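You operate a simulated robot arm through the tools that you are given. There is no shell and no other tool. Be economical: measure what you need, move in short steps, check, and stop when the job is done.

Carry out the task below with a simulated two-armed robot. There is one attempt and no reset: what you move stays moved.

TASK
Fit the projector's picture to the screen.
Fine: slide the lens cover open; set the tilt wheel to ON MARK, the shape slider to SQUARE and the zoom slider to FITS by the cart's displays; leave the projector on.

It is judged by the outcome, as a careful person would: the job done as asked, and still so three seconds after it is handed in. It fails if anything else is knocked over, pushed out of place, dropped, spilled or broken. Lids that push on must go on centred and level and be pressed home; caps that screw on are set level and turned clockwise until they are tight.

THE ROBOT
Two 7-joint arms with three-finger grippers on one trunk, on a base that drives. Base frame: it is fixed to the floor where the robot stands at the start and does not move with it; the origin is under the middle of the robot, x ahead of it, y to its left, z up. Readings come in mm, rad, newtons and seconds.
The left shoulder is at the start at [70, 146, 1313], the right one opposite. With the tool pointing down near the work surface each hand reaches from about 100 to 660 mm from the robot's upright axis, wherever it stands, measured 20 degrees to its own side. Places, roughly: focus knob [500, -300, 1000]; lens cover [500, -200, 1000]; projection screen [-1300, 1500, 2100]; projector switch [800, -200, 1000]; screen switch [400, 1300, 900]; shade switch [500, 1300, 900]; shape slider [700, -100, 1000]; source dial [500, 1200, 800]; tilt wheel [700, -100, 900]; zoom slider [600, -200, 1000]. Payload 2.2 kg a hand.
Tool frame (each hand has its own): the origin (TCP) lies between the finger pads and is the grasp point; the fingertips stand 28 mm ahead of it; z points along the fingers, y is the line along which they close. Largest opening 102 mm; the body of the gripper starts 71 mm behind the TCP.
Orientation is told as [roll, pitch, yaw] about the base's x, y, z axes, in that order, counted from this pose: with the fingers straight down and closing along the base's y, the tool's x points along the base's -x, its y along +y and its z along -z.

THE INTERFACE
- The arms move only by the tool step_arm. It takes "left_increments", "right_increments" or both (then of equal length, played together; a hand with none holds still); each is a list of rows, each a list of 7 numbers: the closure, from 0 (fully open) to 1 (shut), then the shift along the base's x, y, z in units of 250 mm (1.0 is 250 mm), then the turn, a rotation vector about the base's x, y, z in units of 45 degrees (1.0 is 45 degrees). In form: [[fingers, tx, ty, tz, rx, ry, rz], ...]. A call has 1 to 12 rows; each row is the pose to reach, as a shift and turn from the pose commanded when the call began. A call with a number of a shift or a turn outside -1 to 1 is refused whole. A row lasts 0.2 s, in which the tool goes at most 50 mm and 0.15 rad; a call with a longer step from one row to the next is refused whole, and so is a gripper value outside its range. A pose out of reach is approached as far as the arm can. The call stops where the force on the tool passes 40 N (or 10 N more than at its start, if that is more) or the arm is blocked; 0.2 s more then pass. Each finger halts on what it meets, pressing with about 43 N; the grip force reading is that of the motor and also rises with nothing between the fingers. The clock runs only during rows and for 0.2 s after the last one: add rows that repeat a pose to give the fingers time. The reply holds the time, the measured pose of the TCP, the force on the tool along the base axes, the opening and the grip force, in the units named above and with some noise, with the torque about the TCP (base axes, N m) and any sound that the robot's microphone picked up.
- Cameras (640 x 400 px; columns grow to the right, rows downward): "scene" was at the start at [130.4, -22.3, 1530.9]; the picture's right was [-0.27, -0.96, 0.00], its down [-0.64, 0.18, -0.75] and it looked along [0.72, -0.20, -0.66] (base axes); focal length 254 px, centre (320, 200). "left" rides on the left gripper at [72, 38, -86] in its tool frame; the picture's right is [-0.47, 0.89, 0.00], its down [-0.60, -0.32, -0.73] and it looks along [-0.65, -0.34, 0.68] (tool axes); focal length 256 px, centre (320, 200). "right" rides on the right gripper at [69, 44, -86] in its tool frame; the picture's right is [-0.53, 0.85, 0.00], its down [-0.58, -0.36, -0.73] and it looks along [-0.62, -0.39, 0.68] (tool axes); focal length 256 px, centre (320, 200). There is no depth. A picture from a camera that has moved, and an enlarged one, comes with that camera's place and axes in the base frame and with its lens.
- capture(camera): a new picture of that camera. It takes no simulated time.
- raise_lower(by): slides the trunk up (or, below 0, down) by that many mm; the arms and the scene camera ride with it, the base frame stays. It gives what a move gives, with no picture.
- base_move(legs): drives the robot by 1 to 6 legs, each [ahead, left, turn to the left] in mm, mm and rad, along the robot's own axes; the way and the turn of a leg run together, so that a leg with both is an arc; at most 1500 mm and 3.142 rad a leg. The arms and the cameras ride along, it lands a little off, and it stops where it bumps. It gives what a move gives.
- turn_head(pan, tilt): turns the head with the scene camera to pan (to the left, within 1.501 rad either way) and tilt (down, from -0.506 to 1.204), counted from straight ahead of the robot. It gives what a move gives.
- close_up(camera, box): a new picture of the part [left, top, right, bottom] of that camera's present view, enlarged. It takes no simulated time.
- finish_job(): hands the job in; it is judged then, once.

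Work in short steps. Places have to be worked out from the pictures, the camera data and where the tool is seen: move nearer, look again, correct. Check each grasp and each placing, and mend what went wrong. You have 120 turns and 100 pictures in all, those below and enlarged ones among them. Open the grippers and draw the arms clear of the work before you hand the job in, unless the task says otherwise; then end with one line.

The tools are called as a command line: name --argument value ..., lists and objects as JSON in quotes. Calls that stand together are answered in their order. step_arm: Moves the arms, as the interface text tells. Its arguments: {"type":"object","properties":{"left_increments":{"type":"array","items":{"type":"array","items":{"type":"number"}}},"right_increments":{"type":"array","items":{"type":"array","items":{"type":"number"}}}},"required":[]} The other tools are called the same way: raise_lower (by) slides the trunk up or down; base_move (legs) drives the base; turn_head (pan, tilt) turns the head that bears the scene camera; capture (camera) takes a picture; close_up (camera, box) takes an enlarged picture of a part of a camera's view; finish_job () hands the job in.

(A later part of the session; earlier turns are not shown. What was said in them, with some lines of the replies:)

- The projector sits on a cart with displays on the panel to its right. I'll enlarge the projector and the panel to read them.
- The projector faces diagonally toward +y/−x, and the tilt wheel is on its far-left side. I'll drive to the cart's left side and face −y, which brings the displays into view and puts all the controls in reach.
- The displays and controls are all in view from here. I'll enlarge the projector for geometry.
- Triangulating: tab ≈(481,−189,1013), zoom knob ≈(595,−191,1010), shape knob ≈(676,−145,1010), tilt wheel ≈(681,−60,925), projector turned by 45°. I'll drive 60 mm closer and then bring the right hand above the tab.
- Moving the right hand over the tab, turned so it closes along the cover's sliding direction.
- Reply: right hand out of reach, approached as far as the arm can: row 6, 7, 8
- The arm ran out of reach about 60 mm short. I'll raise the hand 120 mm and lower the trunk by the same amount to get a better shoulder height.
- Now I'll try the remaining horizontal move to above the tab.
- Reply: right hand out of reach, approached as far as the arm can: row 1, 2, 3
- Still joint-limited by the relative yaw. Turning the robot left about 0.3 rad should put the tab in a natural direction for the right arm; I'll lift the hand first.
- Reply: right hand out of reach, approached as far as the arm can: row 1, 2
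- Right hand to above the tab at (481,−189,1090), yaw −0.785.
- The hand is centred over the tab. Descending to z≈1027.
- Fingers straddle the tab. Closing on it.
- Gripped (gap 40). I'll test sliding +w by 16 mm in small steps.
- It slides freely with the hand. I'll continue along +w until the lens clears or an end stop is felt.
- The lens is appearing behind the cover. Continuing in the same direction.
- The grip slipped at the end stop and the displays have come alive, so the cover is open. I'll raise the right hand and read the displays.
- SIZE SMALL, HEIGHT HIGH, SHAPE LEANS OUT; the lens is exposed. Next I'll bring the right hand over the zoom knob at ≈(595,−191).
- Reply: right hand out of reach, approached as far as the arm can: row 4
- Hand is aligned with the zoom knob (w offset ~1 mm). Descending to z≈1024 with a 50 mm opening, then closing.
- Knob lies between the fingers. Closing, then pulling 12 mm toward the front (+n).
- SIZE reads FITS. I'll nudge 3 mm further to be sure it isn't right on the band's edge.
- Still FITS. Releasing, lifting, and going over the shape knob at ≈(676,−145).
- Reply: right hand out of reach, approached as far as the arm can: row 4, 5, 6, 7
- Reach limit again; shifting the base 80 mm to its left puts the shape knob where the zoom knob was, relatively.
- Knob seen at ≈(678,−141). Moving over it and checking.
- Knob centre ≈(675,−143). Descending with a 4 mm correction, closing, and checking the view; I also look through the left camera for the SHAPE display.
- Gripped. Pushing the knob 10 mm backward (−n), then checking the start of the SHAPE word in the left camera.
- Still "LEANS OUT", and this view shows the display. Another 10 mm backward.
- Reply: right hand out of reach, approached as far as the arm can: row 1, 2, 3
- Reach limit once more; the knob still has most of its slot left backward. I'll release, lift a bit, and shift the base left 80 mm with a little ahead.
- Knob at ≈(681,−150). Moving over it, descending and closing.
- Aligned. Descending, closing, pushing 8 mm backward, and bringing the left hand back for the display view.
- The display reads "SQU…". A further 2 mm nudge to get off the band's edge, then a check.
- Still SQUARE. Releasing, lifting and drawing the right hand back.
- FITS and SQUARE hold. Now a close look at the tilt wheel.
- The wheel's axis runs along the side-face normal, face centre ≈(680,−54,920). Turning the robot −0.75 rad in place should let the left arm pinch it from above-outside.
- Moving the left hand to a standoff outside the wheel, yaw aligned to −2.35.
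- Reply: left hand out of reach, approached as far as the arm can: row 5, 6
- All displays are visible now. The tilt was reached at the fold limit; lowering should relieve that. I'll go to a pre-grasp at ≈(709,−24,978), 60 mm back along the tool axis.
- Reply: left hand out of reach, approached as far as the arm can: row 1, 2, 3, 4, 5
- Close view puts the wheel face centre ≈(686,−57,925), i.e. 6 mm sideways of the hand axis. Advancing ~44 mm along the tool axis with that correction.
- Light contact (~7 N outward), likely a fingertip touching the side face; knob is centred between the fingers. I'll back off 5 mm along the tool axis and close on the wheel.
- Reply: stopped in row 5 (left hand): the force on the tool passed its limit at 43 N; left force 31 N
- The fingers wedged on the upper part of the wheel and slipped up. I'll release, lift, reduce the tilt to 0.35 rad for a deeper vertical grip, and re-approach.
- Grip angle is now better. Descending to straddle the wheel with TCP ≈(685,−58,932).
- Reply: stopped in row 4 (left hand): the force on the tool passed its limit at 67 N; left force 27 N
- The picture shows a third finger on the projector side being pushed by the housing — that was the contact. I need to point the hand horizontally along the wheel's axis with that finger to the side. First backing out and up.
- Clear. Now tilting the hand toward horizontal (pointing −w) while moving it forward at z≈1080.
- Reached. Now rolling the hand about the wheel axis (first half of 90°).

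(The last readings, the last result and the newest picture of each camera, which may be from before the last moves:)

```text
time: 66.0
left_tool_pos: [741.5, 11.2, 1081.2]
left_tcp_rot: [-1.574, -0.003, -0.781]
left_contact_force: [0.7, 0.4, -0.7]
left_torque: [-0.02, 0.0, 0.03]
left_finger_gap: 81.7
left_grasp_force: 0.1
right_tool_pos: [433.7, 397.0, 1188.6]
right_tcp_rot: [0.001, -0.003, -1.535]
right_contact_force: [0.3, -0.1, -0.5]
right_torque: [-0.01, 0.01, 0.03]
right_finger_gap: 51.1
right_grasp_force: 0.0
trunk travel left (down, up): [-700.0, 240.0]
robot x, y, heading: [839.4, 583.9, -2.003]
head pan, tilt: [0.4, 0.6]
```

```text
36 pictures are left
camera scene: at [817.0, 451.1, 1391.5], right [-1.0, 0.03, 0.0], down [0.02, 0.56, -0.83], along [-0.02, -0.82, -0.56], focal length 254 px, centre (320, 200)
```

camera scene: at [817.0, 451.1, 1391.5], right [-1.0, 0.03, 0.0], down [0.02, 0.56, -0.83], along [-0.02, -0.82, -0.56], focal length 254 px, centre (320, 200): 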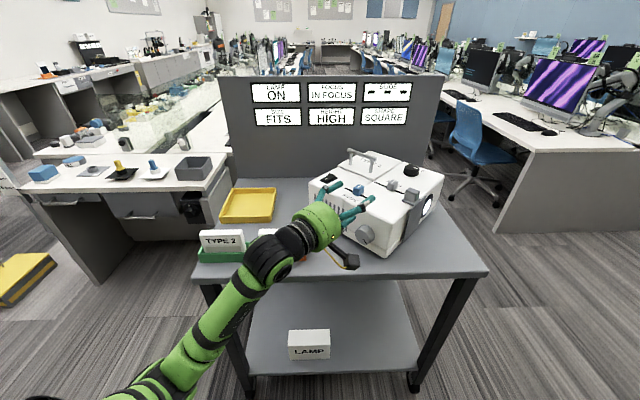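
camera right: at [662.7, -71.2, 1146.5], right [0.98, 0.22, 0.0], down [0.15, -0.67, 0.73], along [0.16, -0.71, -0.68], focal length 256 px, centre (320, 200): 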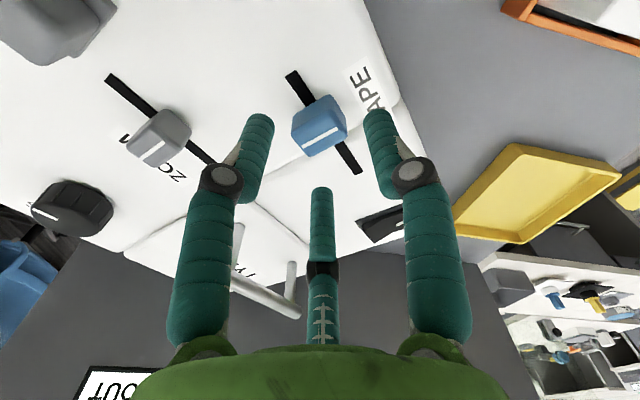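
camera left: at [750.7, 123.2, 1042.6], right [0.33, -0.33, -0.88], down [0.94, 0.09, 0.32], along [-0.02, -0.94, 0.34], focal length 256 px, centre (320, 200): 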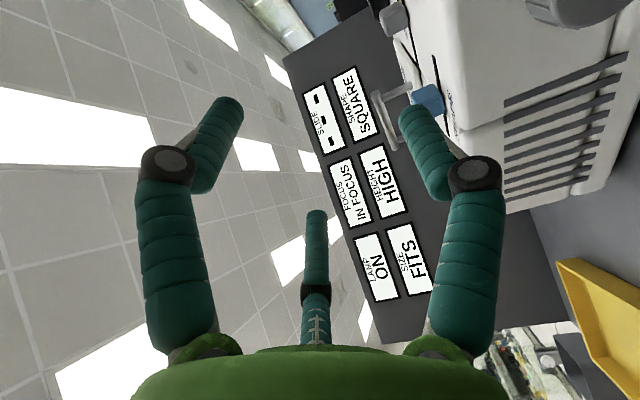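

Orientation achieved: hand horizontal along the wheel axis, closing vertically. Lowering straight down to z≈922 at standoff.

step_arm --left_increments '[[0.2, 0.006, -0.006, -0.16, 0, 0, 0], [0.2, 0.012, -0.012, -0.32, 0, 0, 0], [0.2, 0.018, -0.018, -0.48, 0, 0, 0], [0.2, 0.023, -0.022, -0.632, 0, 0, 0], [0.2, 0.023, -0.022, -0.632, 0, 0, 0]]'

capture --camera "left"

capture --camera "scene"

```text
time: 67.2
left_tool_pos: [748.5, 4.1, 919.6]
left_tcp_rot: [-1.574, -0.006, -0.781]
left_contact_force: [0.2, 0.4, -0.6]
left_torque: [0.0, -0.03, 0.01]
left_finger_gap: 81.6
left_grasp_force: 0.1
right_tool_pos: [432.3, 398.1, 1189.1]
right_tcp_rot: [0.0, -0.002, -1.534]
right_contact_force: [-0.2, -0.1, 0.0]
right_torque: [0.03, -0.03, 0.01]
right_finger_gap: 51.1
right_grasp_force: 0.0
trunk travel left (down, up): [-700.0, 240.0]
robot x, y, heading: [837.9, 584.0, -1.996]
head pan, tilt: [0.4, 0.6]
```

```text
35 pictures are left
camera left: at [758.1, 116.2, 881.2], right [0.33, -0.33, -0.88], down [0.94, 0.09, 0.32], along [-0.02, -0.94, 0.35], focal length 256 px, centre (320, 200)
```

left: 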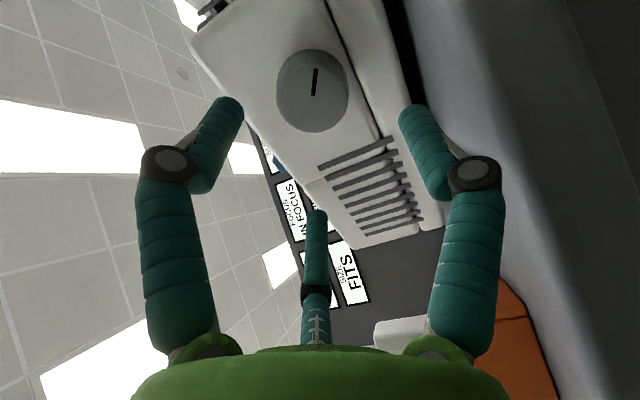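

```text
34 pictures are left
camera scene: at [816.8, 451.4, 1391.5], right [-1.0, 0.03, 0.0], down [0.02, 0.56, -0.83], along [-0.02, -0.82, -0.56], focal length 254 px, centre (320, 200)
```

scene: 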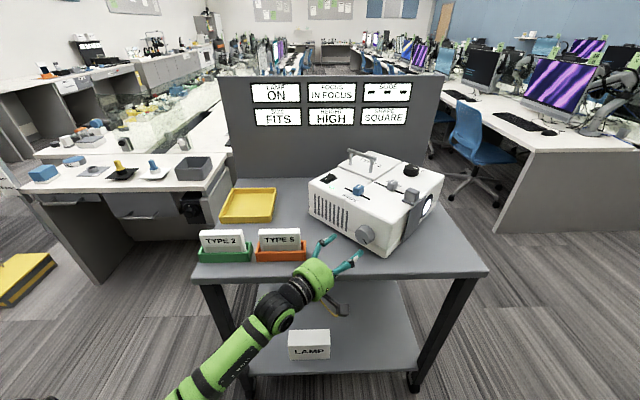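

Knob face centre ≈(683,−54,923); nearly on the hand axis. Shifting 4 mm (+n), 3 mm up, and advancing 72 mm along −w.

step_arm --left_increments '[[0.3, -0.011, 0.011, 0.012, 0, 0, 0], [0.3, -0.067, -0.046, 0.012, 0, 0, 0], [0.3, -0.123, -0.103, 0.012, 0, 0, 0], [0.3, -0.165, -0.146, 0.012, 0, 0, 0], [0.3, -0.193, -0.174, 0.012, 0, 0, 0], [0.3, -0.213, -0.194, 0.012, 0, 0, 0], [0.3, -0.213, -0.194, 0.012, 0, 0, 0]]'

capture --camera "left"

close_up --camera "scene" --box '[280, 130, 450, 290]'

```text
time: 68.8
left_tool_pos: [693.2, -43.3, 926.3]
left_tcp_rot: [-1.574, -0.008, -0.782]
left_contact_force: [0.3, 0.6, -0.1]
left_torque: [0.02, -0.01, 0.0]
left_finger_gap: 71.6
left_grasp_force: 0.0
right_tool_pos: [431.8, 396.5, 1189.7]
right_tcp_rot: [0.004, 0.0, -1.533]
right_contact_force: [-0.4, 1.0, -0.4]
right_torque: [0.01, 0.01, -0.01]
right_finger_gap: 50.9
right_grasp_force: 0.1
trunk travel left (down, up): [-700.0, 240.0]
robot x, y, heading: [839.4, 583.6, -1.999]
head pan, tilt: [0.4, 0.6]
```

```text
33 pictures are left
camera left: at [703.8, 68.9, 887.3], right [0.33, -0.33, -0.88], down [0.94, 0.09, 0.32], along [-0.02, -0.94, 0.35], focal length 256 px, centre (320, 200)
```

left: 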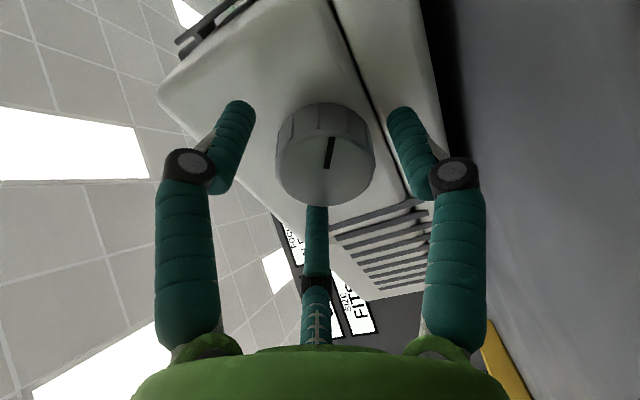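

```text
2.50 times, centred on (365, 210) of scene
camera zoom: at [817.0, 451.3, 1391.5], right [-1.0, 0.03, 0.0], down [0.02, 0.56, -0.83], along [-0.02, -0.82, -0.56], focal length 635 px, centre (208, 175)
```

zoom: 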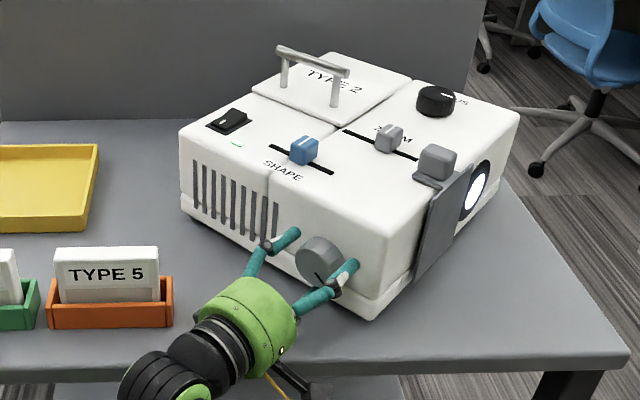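

The finger layout in this view looks ambiguous; I'll enlarge around the wheel before closing.

close_up --camera "scene" --box '[350, 210, 440, 270]'

```text
6.67 times, centred on (395, 240) of scene
camera zoom: at [817.0, 451.3, 1391.5], right [-1.0, 0.03, 0.0], down [0.02, 0.56, -0.83], along [-0.02, -0.82, -0.56], focal length 1694 px, centre (-180, -67)
```

zoom: 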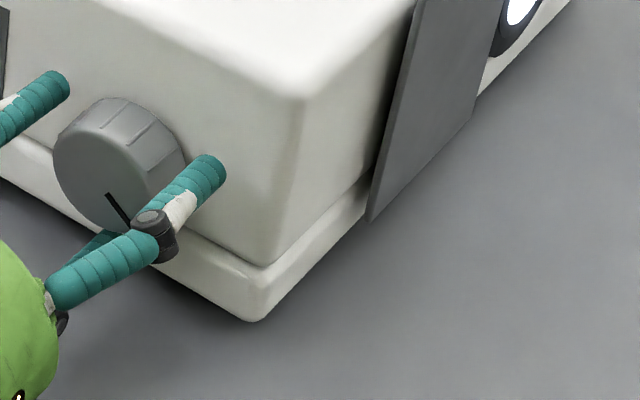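

The hand really has three fingers spaced around the axis, so this axial approach suits a round wheel well. No contact so far. Advancing 4 mm more and closing.

step_arm --left_increments '[[0.3, -0.011, -0.011, -0.008, 0, 0, 0], [0.45, -0.011, -0.011, -0.008, 0, 0, 0], [0.6, -0.011, -0.011, -0.008, 0, 0, 0], [0.8, -0.011, -0.011, -0.008, 0, 0, 0], [0.8, -0.011, -0.011, -0.008, 0, 0, 0]]'

capture --camera "left"

close_up --camera "scene" --box '[230, 70, 450, 270]'

```text
time: 70.0
left_tool_pos: [692.7, -48.4, 924.0]
left_tcp_rot: [-1.576, -0.007, -0.781]
left_contact_force: [4.4, -8.3, 6.0]
left_torque: [0.14, -0.16, 0.72]
left_finger_gap: 50.1
left_grasp_force: 45.0
right_tool_pos: [433.0, 397.2, 1189.8]
right_tcp_rot: [-0.001, -0.002, -1.533]
right_contact_force: [0.5, -0.6, -0.7]
right_torque: [0.0, -0.01, 0.02]
right_finger_gap: 51.1
right_grasp_force: 0.1
trunk travel left (down, up): [-700.0, 240.0]
robot x, y, heading: [841.6, 586.3, -2.003]
head pan, tilt: [0.4, 0.6]
```

```text
30 pictures are left
camera left: at [702.5, 64.6, 886.0], right [0.33, -0.33, -0.88], down [0.94, 0.1, 0.32], along [-0.02, -0.94, 0.35], focal length 256 px, centre (320, 200)
```

left: 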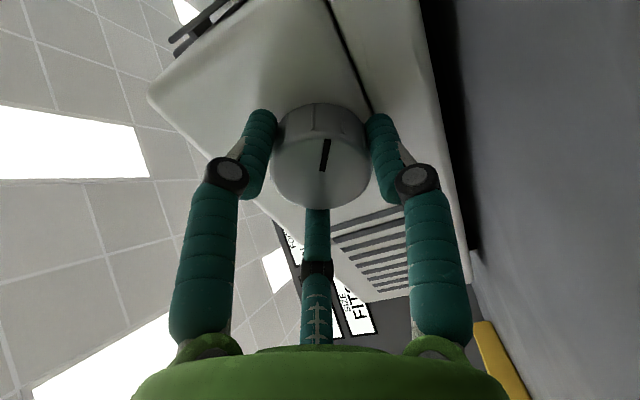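

```text
2.00 times, centred on (340, 170) of scene
camera zoom: at [818.3, 450.2, 1391.5], right [-1.0, 0.03, 0.0], down [0.02, 0.57, -0.82], along [-0.02, -0.82, -0.57], focal length 508 px, centre (280, 260)
```

zoom: 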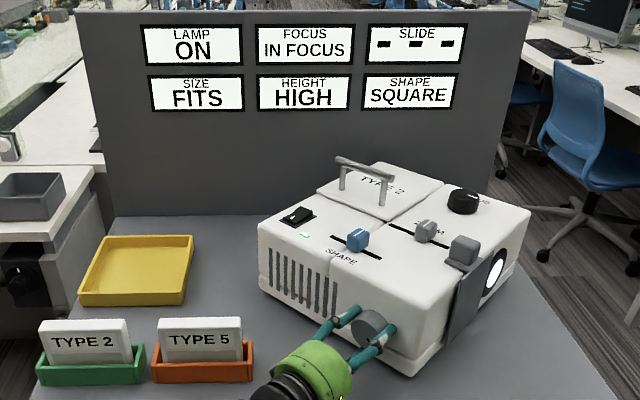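

Gripped on the wheel (gap 50). Turning +0.3 rad about the axis as a test.

step_arm --left_increments '[[0.8, 0, 0, 0, 0.067, 0.068, 0], [0.8, 0, 0, 0, 0.134, 0.136, 0], [0.8, 0, 0, 0, 0.201, 0.204, 0], [0.8, 0, 0, 0, 0.268, 0.272, 0], [0.8, 0, 0, 0, 0.268, 0.272, 0]]'

close_up --camera "scene" --box '[230, 70, 450, 270]'

capture --camera "left"

```text
time: 71.2
left_tool_pos: [693.6, -48.0, 925.0]
left_tcp_rot: [-1.58, 0.296, -0.78]
left_contact_force: [8.8, -12.9, 9.6]
left_torque: [0.02, -0.1, 0.25]
left_finger_gap: 49.9
left_grasp_force: 45.4
right_tool_pos: [434.2, 396.3, 1189.3]
right_tcp_rot: [0.001, 0.001, -1.532]
right_contact_force: [0.3, -0.2, -0.3]
right_torque: [-0.01, -0.03, -0.01]
right_finger_gap: 51.0
right_grasp_force: 0.0
trunk travel left (down, up): [-700.0, 240.0]
robot x, y, heading: [840.9, 582.7, -2.002]
head pan, tilt: [0.4, 0.6]
```

```text
2.00 times, centred on (340, 170) of scene
camera zoom: at [819.3, 449.7, 1391.4], right [-1.0, 0.03, 0.0], down [0.01, 0.57, -0.82], along [-0.03, -0.82, -0.57], focal length 508 px, centre (280, 260)
```

zoom: 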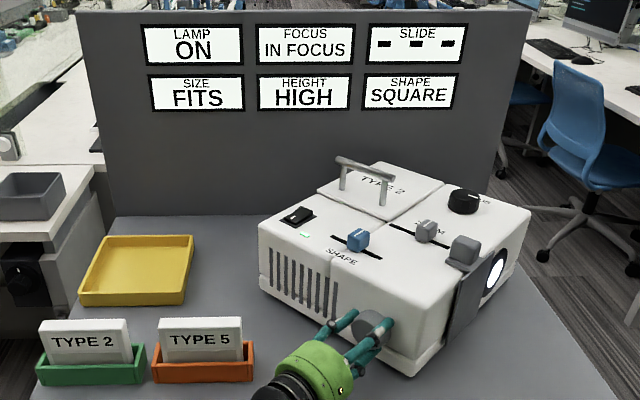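

```text
27 pictures are left
camera left: at [696.6, 70.5, 909.2], right [0.13, -0.14, -0.98], down [0.99, 0.05, 0.12], along [0.03, -0.99, 0.14], focal length 256 px, centre (320, 200)
```

left: 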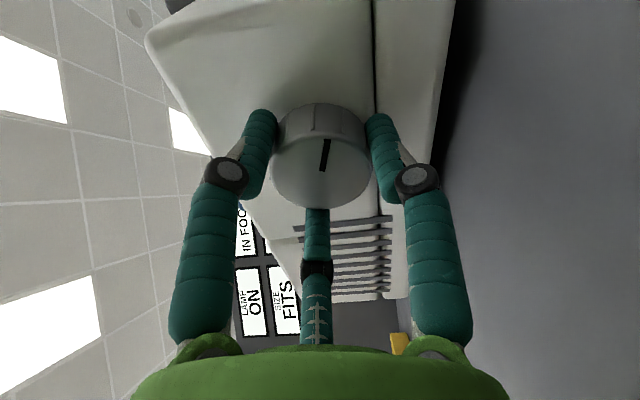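

The wheel turns with the hand. Still HIGH; another +0.5 rad.

step_arm --left_increments '[[0.8, 0, 0, 0, 0.089, 0.091, 0], [0.8, 0, 0, 0, 0.179, 0.181, 0], [0.8, 0, 0, 0, 0.268, 0.272, 0], [0.8, 0, 0, 0, 0.358, 0.362, 0], [0.8, 0, 0, 0, 0.447, 0.453, 0], [0.8, 0, 0, 0, 0.447, 0.453, 0]]'

close_up --camera "scene" --box '[230, 70, 450, 270]'

```text
time: 72.6
left_tool_pos: [693.7, -46.8, 924.9]
left_tcp_rot: [-1.586, 0.799, -0.784]
left_contact_force: [8.1, -14.2, 11.4]
left_torque: [-0.12, 0.14, 0.26]
left_finger_gap: 49.9
left_grasp_force: 44.6
right_tool_pos: [434.2, 395.4, 1187.8]
right_tcp_rot: [0.001, 0.001, -1.532]
right_contact_force: [-0.4, 0.0, -0.1]
right_torque: [0.0, 0.0, 0.02]
right_finger_gap: 51.2
right_grasp_force: 0.2
trunk travel left (down, up): [-700.0, 240.0]
robot x, y, heading: [842.7, 585.6, -2.0]
head pan, tilt: [0.4, 0.6]
```

```text
2.00 times, centred on (340, 170) of scene
camera zoom: at [819.3, 449.6, 1391.4], right [-1.0, 0.03, 0.0], down [0.01, 0.57, -0.82], along [-0.03, -0.82, -0.57], focal length 508 px, centre (280, 260)
```

zoom: 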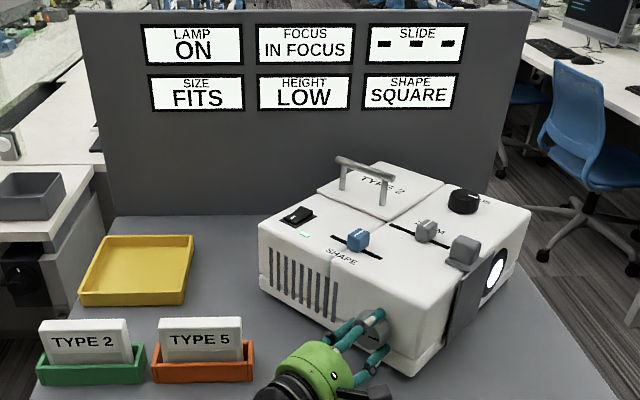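

Now LOW, so the mark lies in between. Turning back 0.22 rad.

step_arm --left_increments '[[0.8, 0, 0, 0, -0.098, -0.1, 0], [0.8, 0, 0, 0, -0.197, -0.199, 0], [0.8, 0, 0, 0, -0.197, -0.199, 0]]'

close_up --camera "scene" --box '[230, 70, 450, 270]'

```text
time: 73.4
left_tool_pos: [694.0, -48.1, 925.5]
left_tcp_rot: [-1.58, 0.576, -0.782]
left_contact_force: [7.0, -11.6, 9.0]
left_torque: [-0.36, 0.35, 0.45]
left_finger_gap: 50.2
left_grasp_force: 45.3
right_tool_pos: [433.9, 396.0, 1189.2]
right_tcp_rot: [0.0, -0.001, -1.533]
right_contact_force: [-0.4, 0.6, -0.2]
right_torque: [0.03, 0.01, -0.03]
right_finger_gap: 51.1
right_grasp_force: 0.0
trunk travel left (down, up): [-700.0, 240.0]
robot x, y, heading: [840.7, 584.3, -2.0]
head pan, tilt: [0.4, 0.6]
```

```text
2.00 times, centred on (340, 170) of scene
camera zoom: at [819.2, 450.3, 1391.5], right [-1.0, 0.03, 0.0], down [0.01, 0.57, -0.82], along [-0.03, -0.82, -0.57], focal length 508 px, centre (280, 260)
```

zoom: 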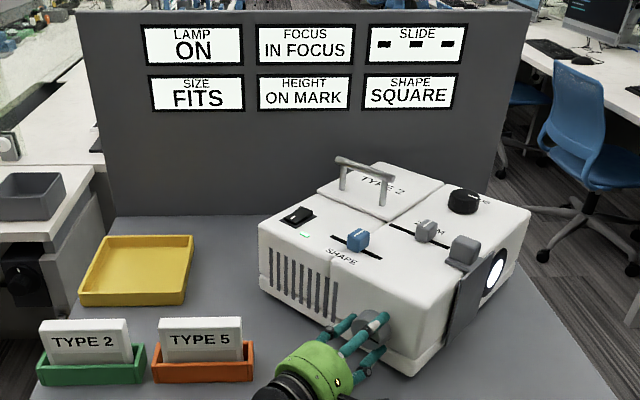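

ON MARK, FITS, SQUARE all showing. Releasing gently and checking before backing away.

step_arm --left_increments '[[0.6, 0, 0, 0, 0, 0, 0], [0.35, 0, 0, 0, 0, 0, 0], [0.2, 0, 0, 0, 0, 0, 0], [0.2, 0, 0, 0, 0, 0, 0]]'

step_arm --left_increments '[[0.2, 0.05, 0.05, 0, 0, 0, 0], [0.2, 0.12, 0.12, 0, 0, 0, 0], [0.2, 0.22, 0.22, 0, 0, 0, 0], [0.2, 0.34, 0.34, 0, 0, 0, 0], [0.2, 0.42, 0.46, 0.1, 0, 0, 0], [0.2, 0.44, 0.5, 0.24, 0, 0, 0]]'

capture --camera "scene"

close_up --camera "scene" --box '[230, 70, 450, 270]'

```text
time: 74.4
left_tool_pos: [689.6, -45.5, 923.5]
left_tcp_rot: [-1.576, 0.572, -0.785]
left_contact_force: [0.6, 0.5, -0.4]
left_torque: [0.0, 0.02, 0.03]
left_finger_gap: 81.8
left_grasp_force: 0.0
right_tool_pos: [431.2, 397.9, 1188.5]
right_tcp_rot: [0.001, -0.002, -1.533]
right_contact_force: [-0.5, 0.2, -0.5]
right_torque: [0.02, -0.04, 0.03]
right_finger_gap: 51.0
right_grasp_force: 0.0
trunk travel left (down, up): [-700.0, 240.0]
robot x, y, heading: [842.6, 584.4, -2.002]
head pan, tilt: [0.4, 0.6]
```

```text
time: 75.8
left_tool_pos: [802.9, 78.6, 985.3]
left_tcp_rot: [-1.574, 0.573, -0.783]
left_contact_force: [-0.5, -0.3, -0.1]
left_torque: [0.01, 0.0, 0.05]
left_finger_gap: 81.5
left_grasp_force: 0.2
right_tool_pos: [432.0, 396.5, 1188.6]
right_tcp_rot: [0.003, -0.002, -1.533]
right_contact_force: [-1.3, 1.1, 0.0]
right_torque: [-0.01, -0.02, -0.03]
right_finger_gap: 50.8
right_grasp_force: 0.2
trunk travel left (down, up): [-700.0, 240.0]
robot x, y, heading: [841.1, 587.3, -2.001]
head pan, tilt: [0.4, 0.6]
```

```text
24 pictures are left
camera scene: at [816.3, 451.2, 1391.4], right [-1.0, 0.03, 0.0], down [0.02, 0.56, -0.83], along [-0.02, -0.82, -0.56], focal length 254 px, centre (320, 200)
```

scene: 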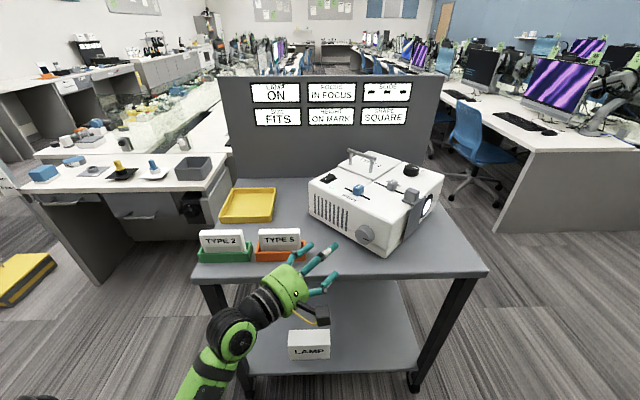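

```text
2.00 times, centred on (340, 170) of scene
camera zoom: at [816.3, 451.2, 1391.4], right [-1.0, 0.03, 0.0], down [0.02, 0.56, -0.83], along [-0.02, -0.82, -0.56], focal length 508 px, centre (280, 260)
```

zoom: 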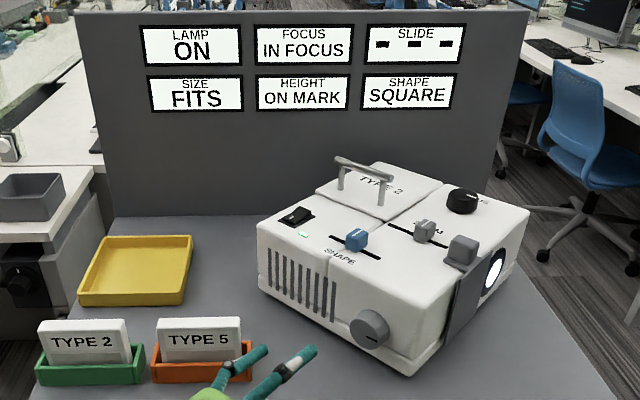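

Everything reads correctly after release. I'll check from the front that the cover fully clears the lens, and draw the left hand further back.

step_arm --left_increments '[[0, 0.05, 0.1, 0.16, 0, 0, 0], [0, 0.1, 0.2, 0.32, 0, 0, 0], [0, 0.1, 0.24, 0.48, 0, 0, 0]]' --right_increments '[[0, 0, 0, 0, 0, 0, 0.15], [0, 0, 0, 0, 0, 0, 0.3], [0, 0, 0, 0, 0, 0, 0.45]]'

capture --camera "right"

close_up --camera "scene" --box '[380, 160, 450, 250]'

```text
time: 76.6
left_tool_pos: [823.1, 63.8, 1074.2]
left_tcp_rot: [-1.576, 0.574, -0.783]
left_contact_force: [0.1, 0.0, 0.2]
left_torque: [-0.02, 0.02, 0.0]
left_finger_gap: 101.9
left_grasp_force: 0.0
left hand out of reach, approached as far as the arm can: row 1, 2, 3
right_tool_pos: [431.5, 394.8, 1189.9]
right_tcp_rot: [0.003, -0.002, -1.176]
right_contact_force: [0.8, 0.2, -0.8]
right_torque: [0.01, -0.04, -0.01]
right_finger_gap: 101.8
right_grasp_force: 0.1
trunk travel left (down, up): [-700.0, 240.0]
robot x, y, heading: [839.5, 583.1, -1.996]
head pan, tilt: [0.4, 0.6]
```

```text
22 pictures are left
camera right: at [444.4, 475.6, 1276.0], right [0.99, -0.17, 0.0], down [-0.12, -0.67, 0.73], along [-0.12, -0.72, -0.68], focal length 256 px, centre (320, 200)
```

right: 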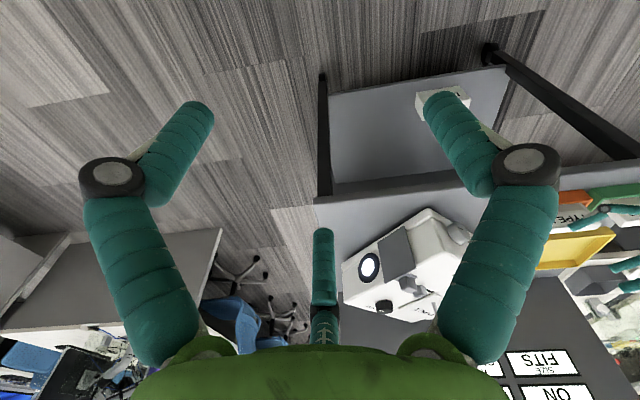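

```text
4.44 times, centred on (415, 205) of scene
camera zoom: at [816.4, 449.3, 1391.2], right [-1.0, 0.03, 0.0], down [0.02, 0.57, -0.82], along [-0.02, -0.82, -0.57], focal length 1129 px, centre (-102, 178)
```

zoom: 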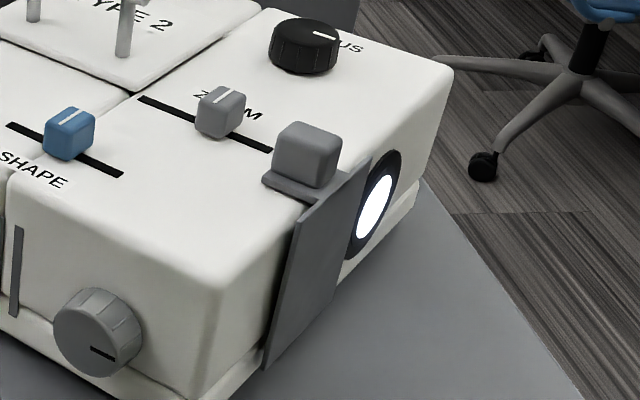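

From the front the lens is fully clear of the cover, and the displays read ON, FITS, ON MARK and SQUARE. Both grippers are open and clear, so I'm handing in.

finish_job

```text
The job is handed in.
```

The job is handed in: the lens cover is open, the projector is on, and the cart's displays read FITS for the zoom, SQUARE for the shape and ON MARK for the height.
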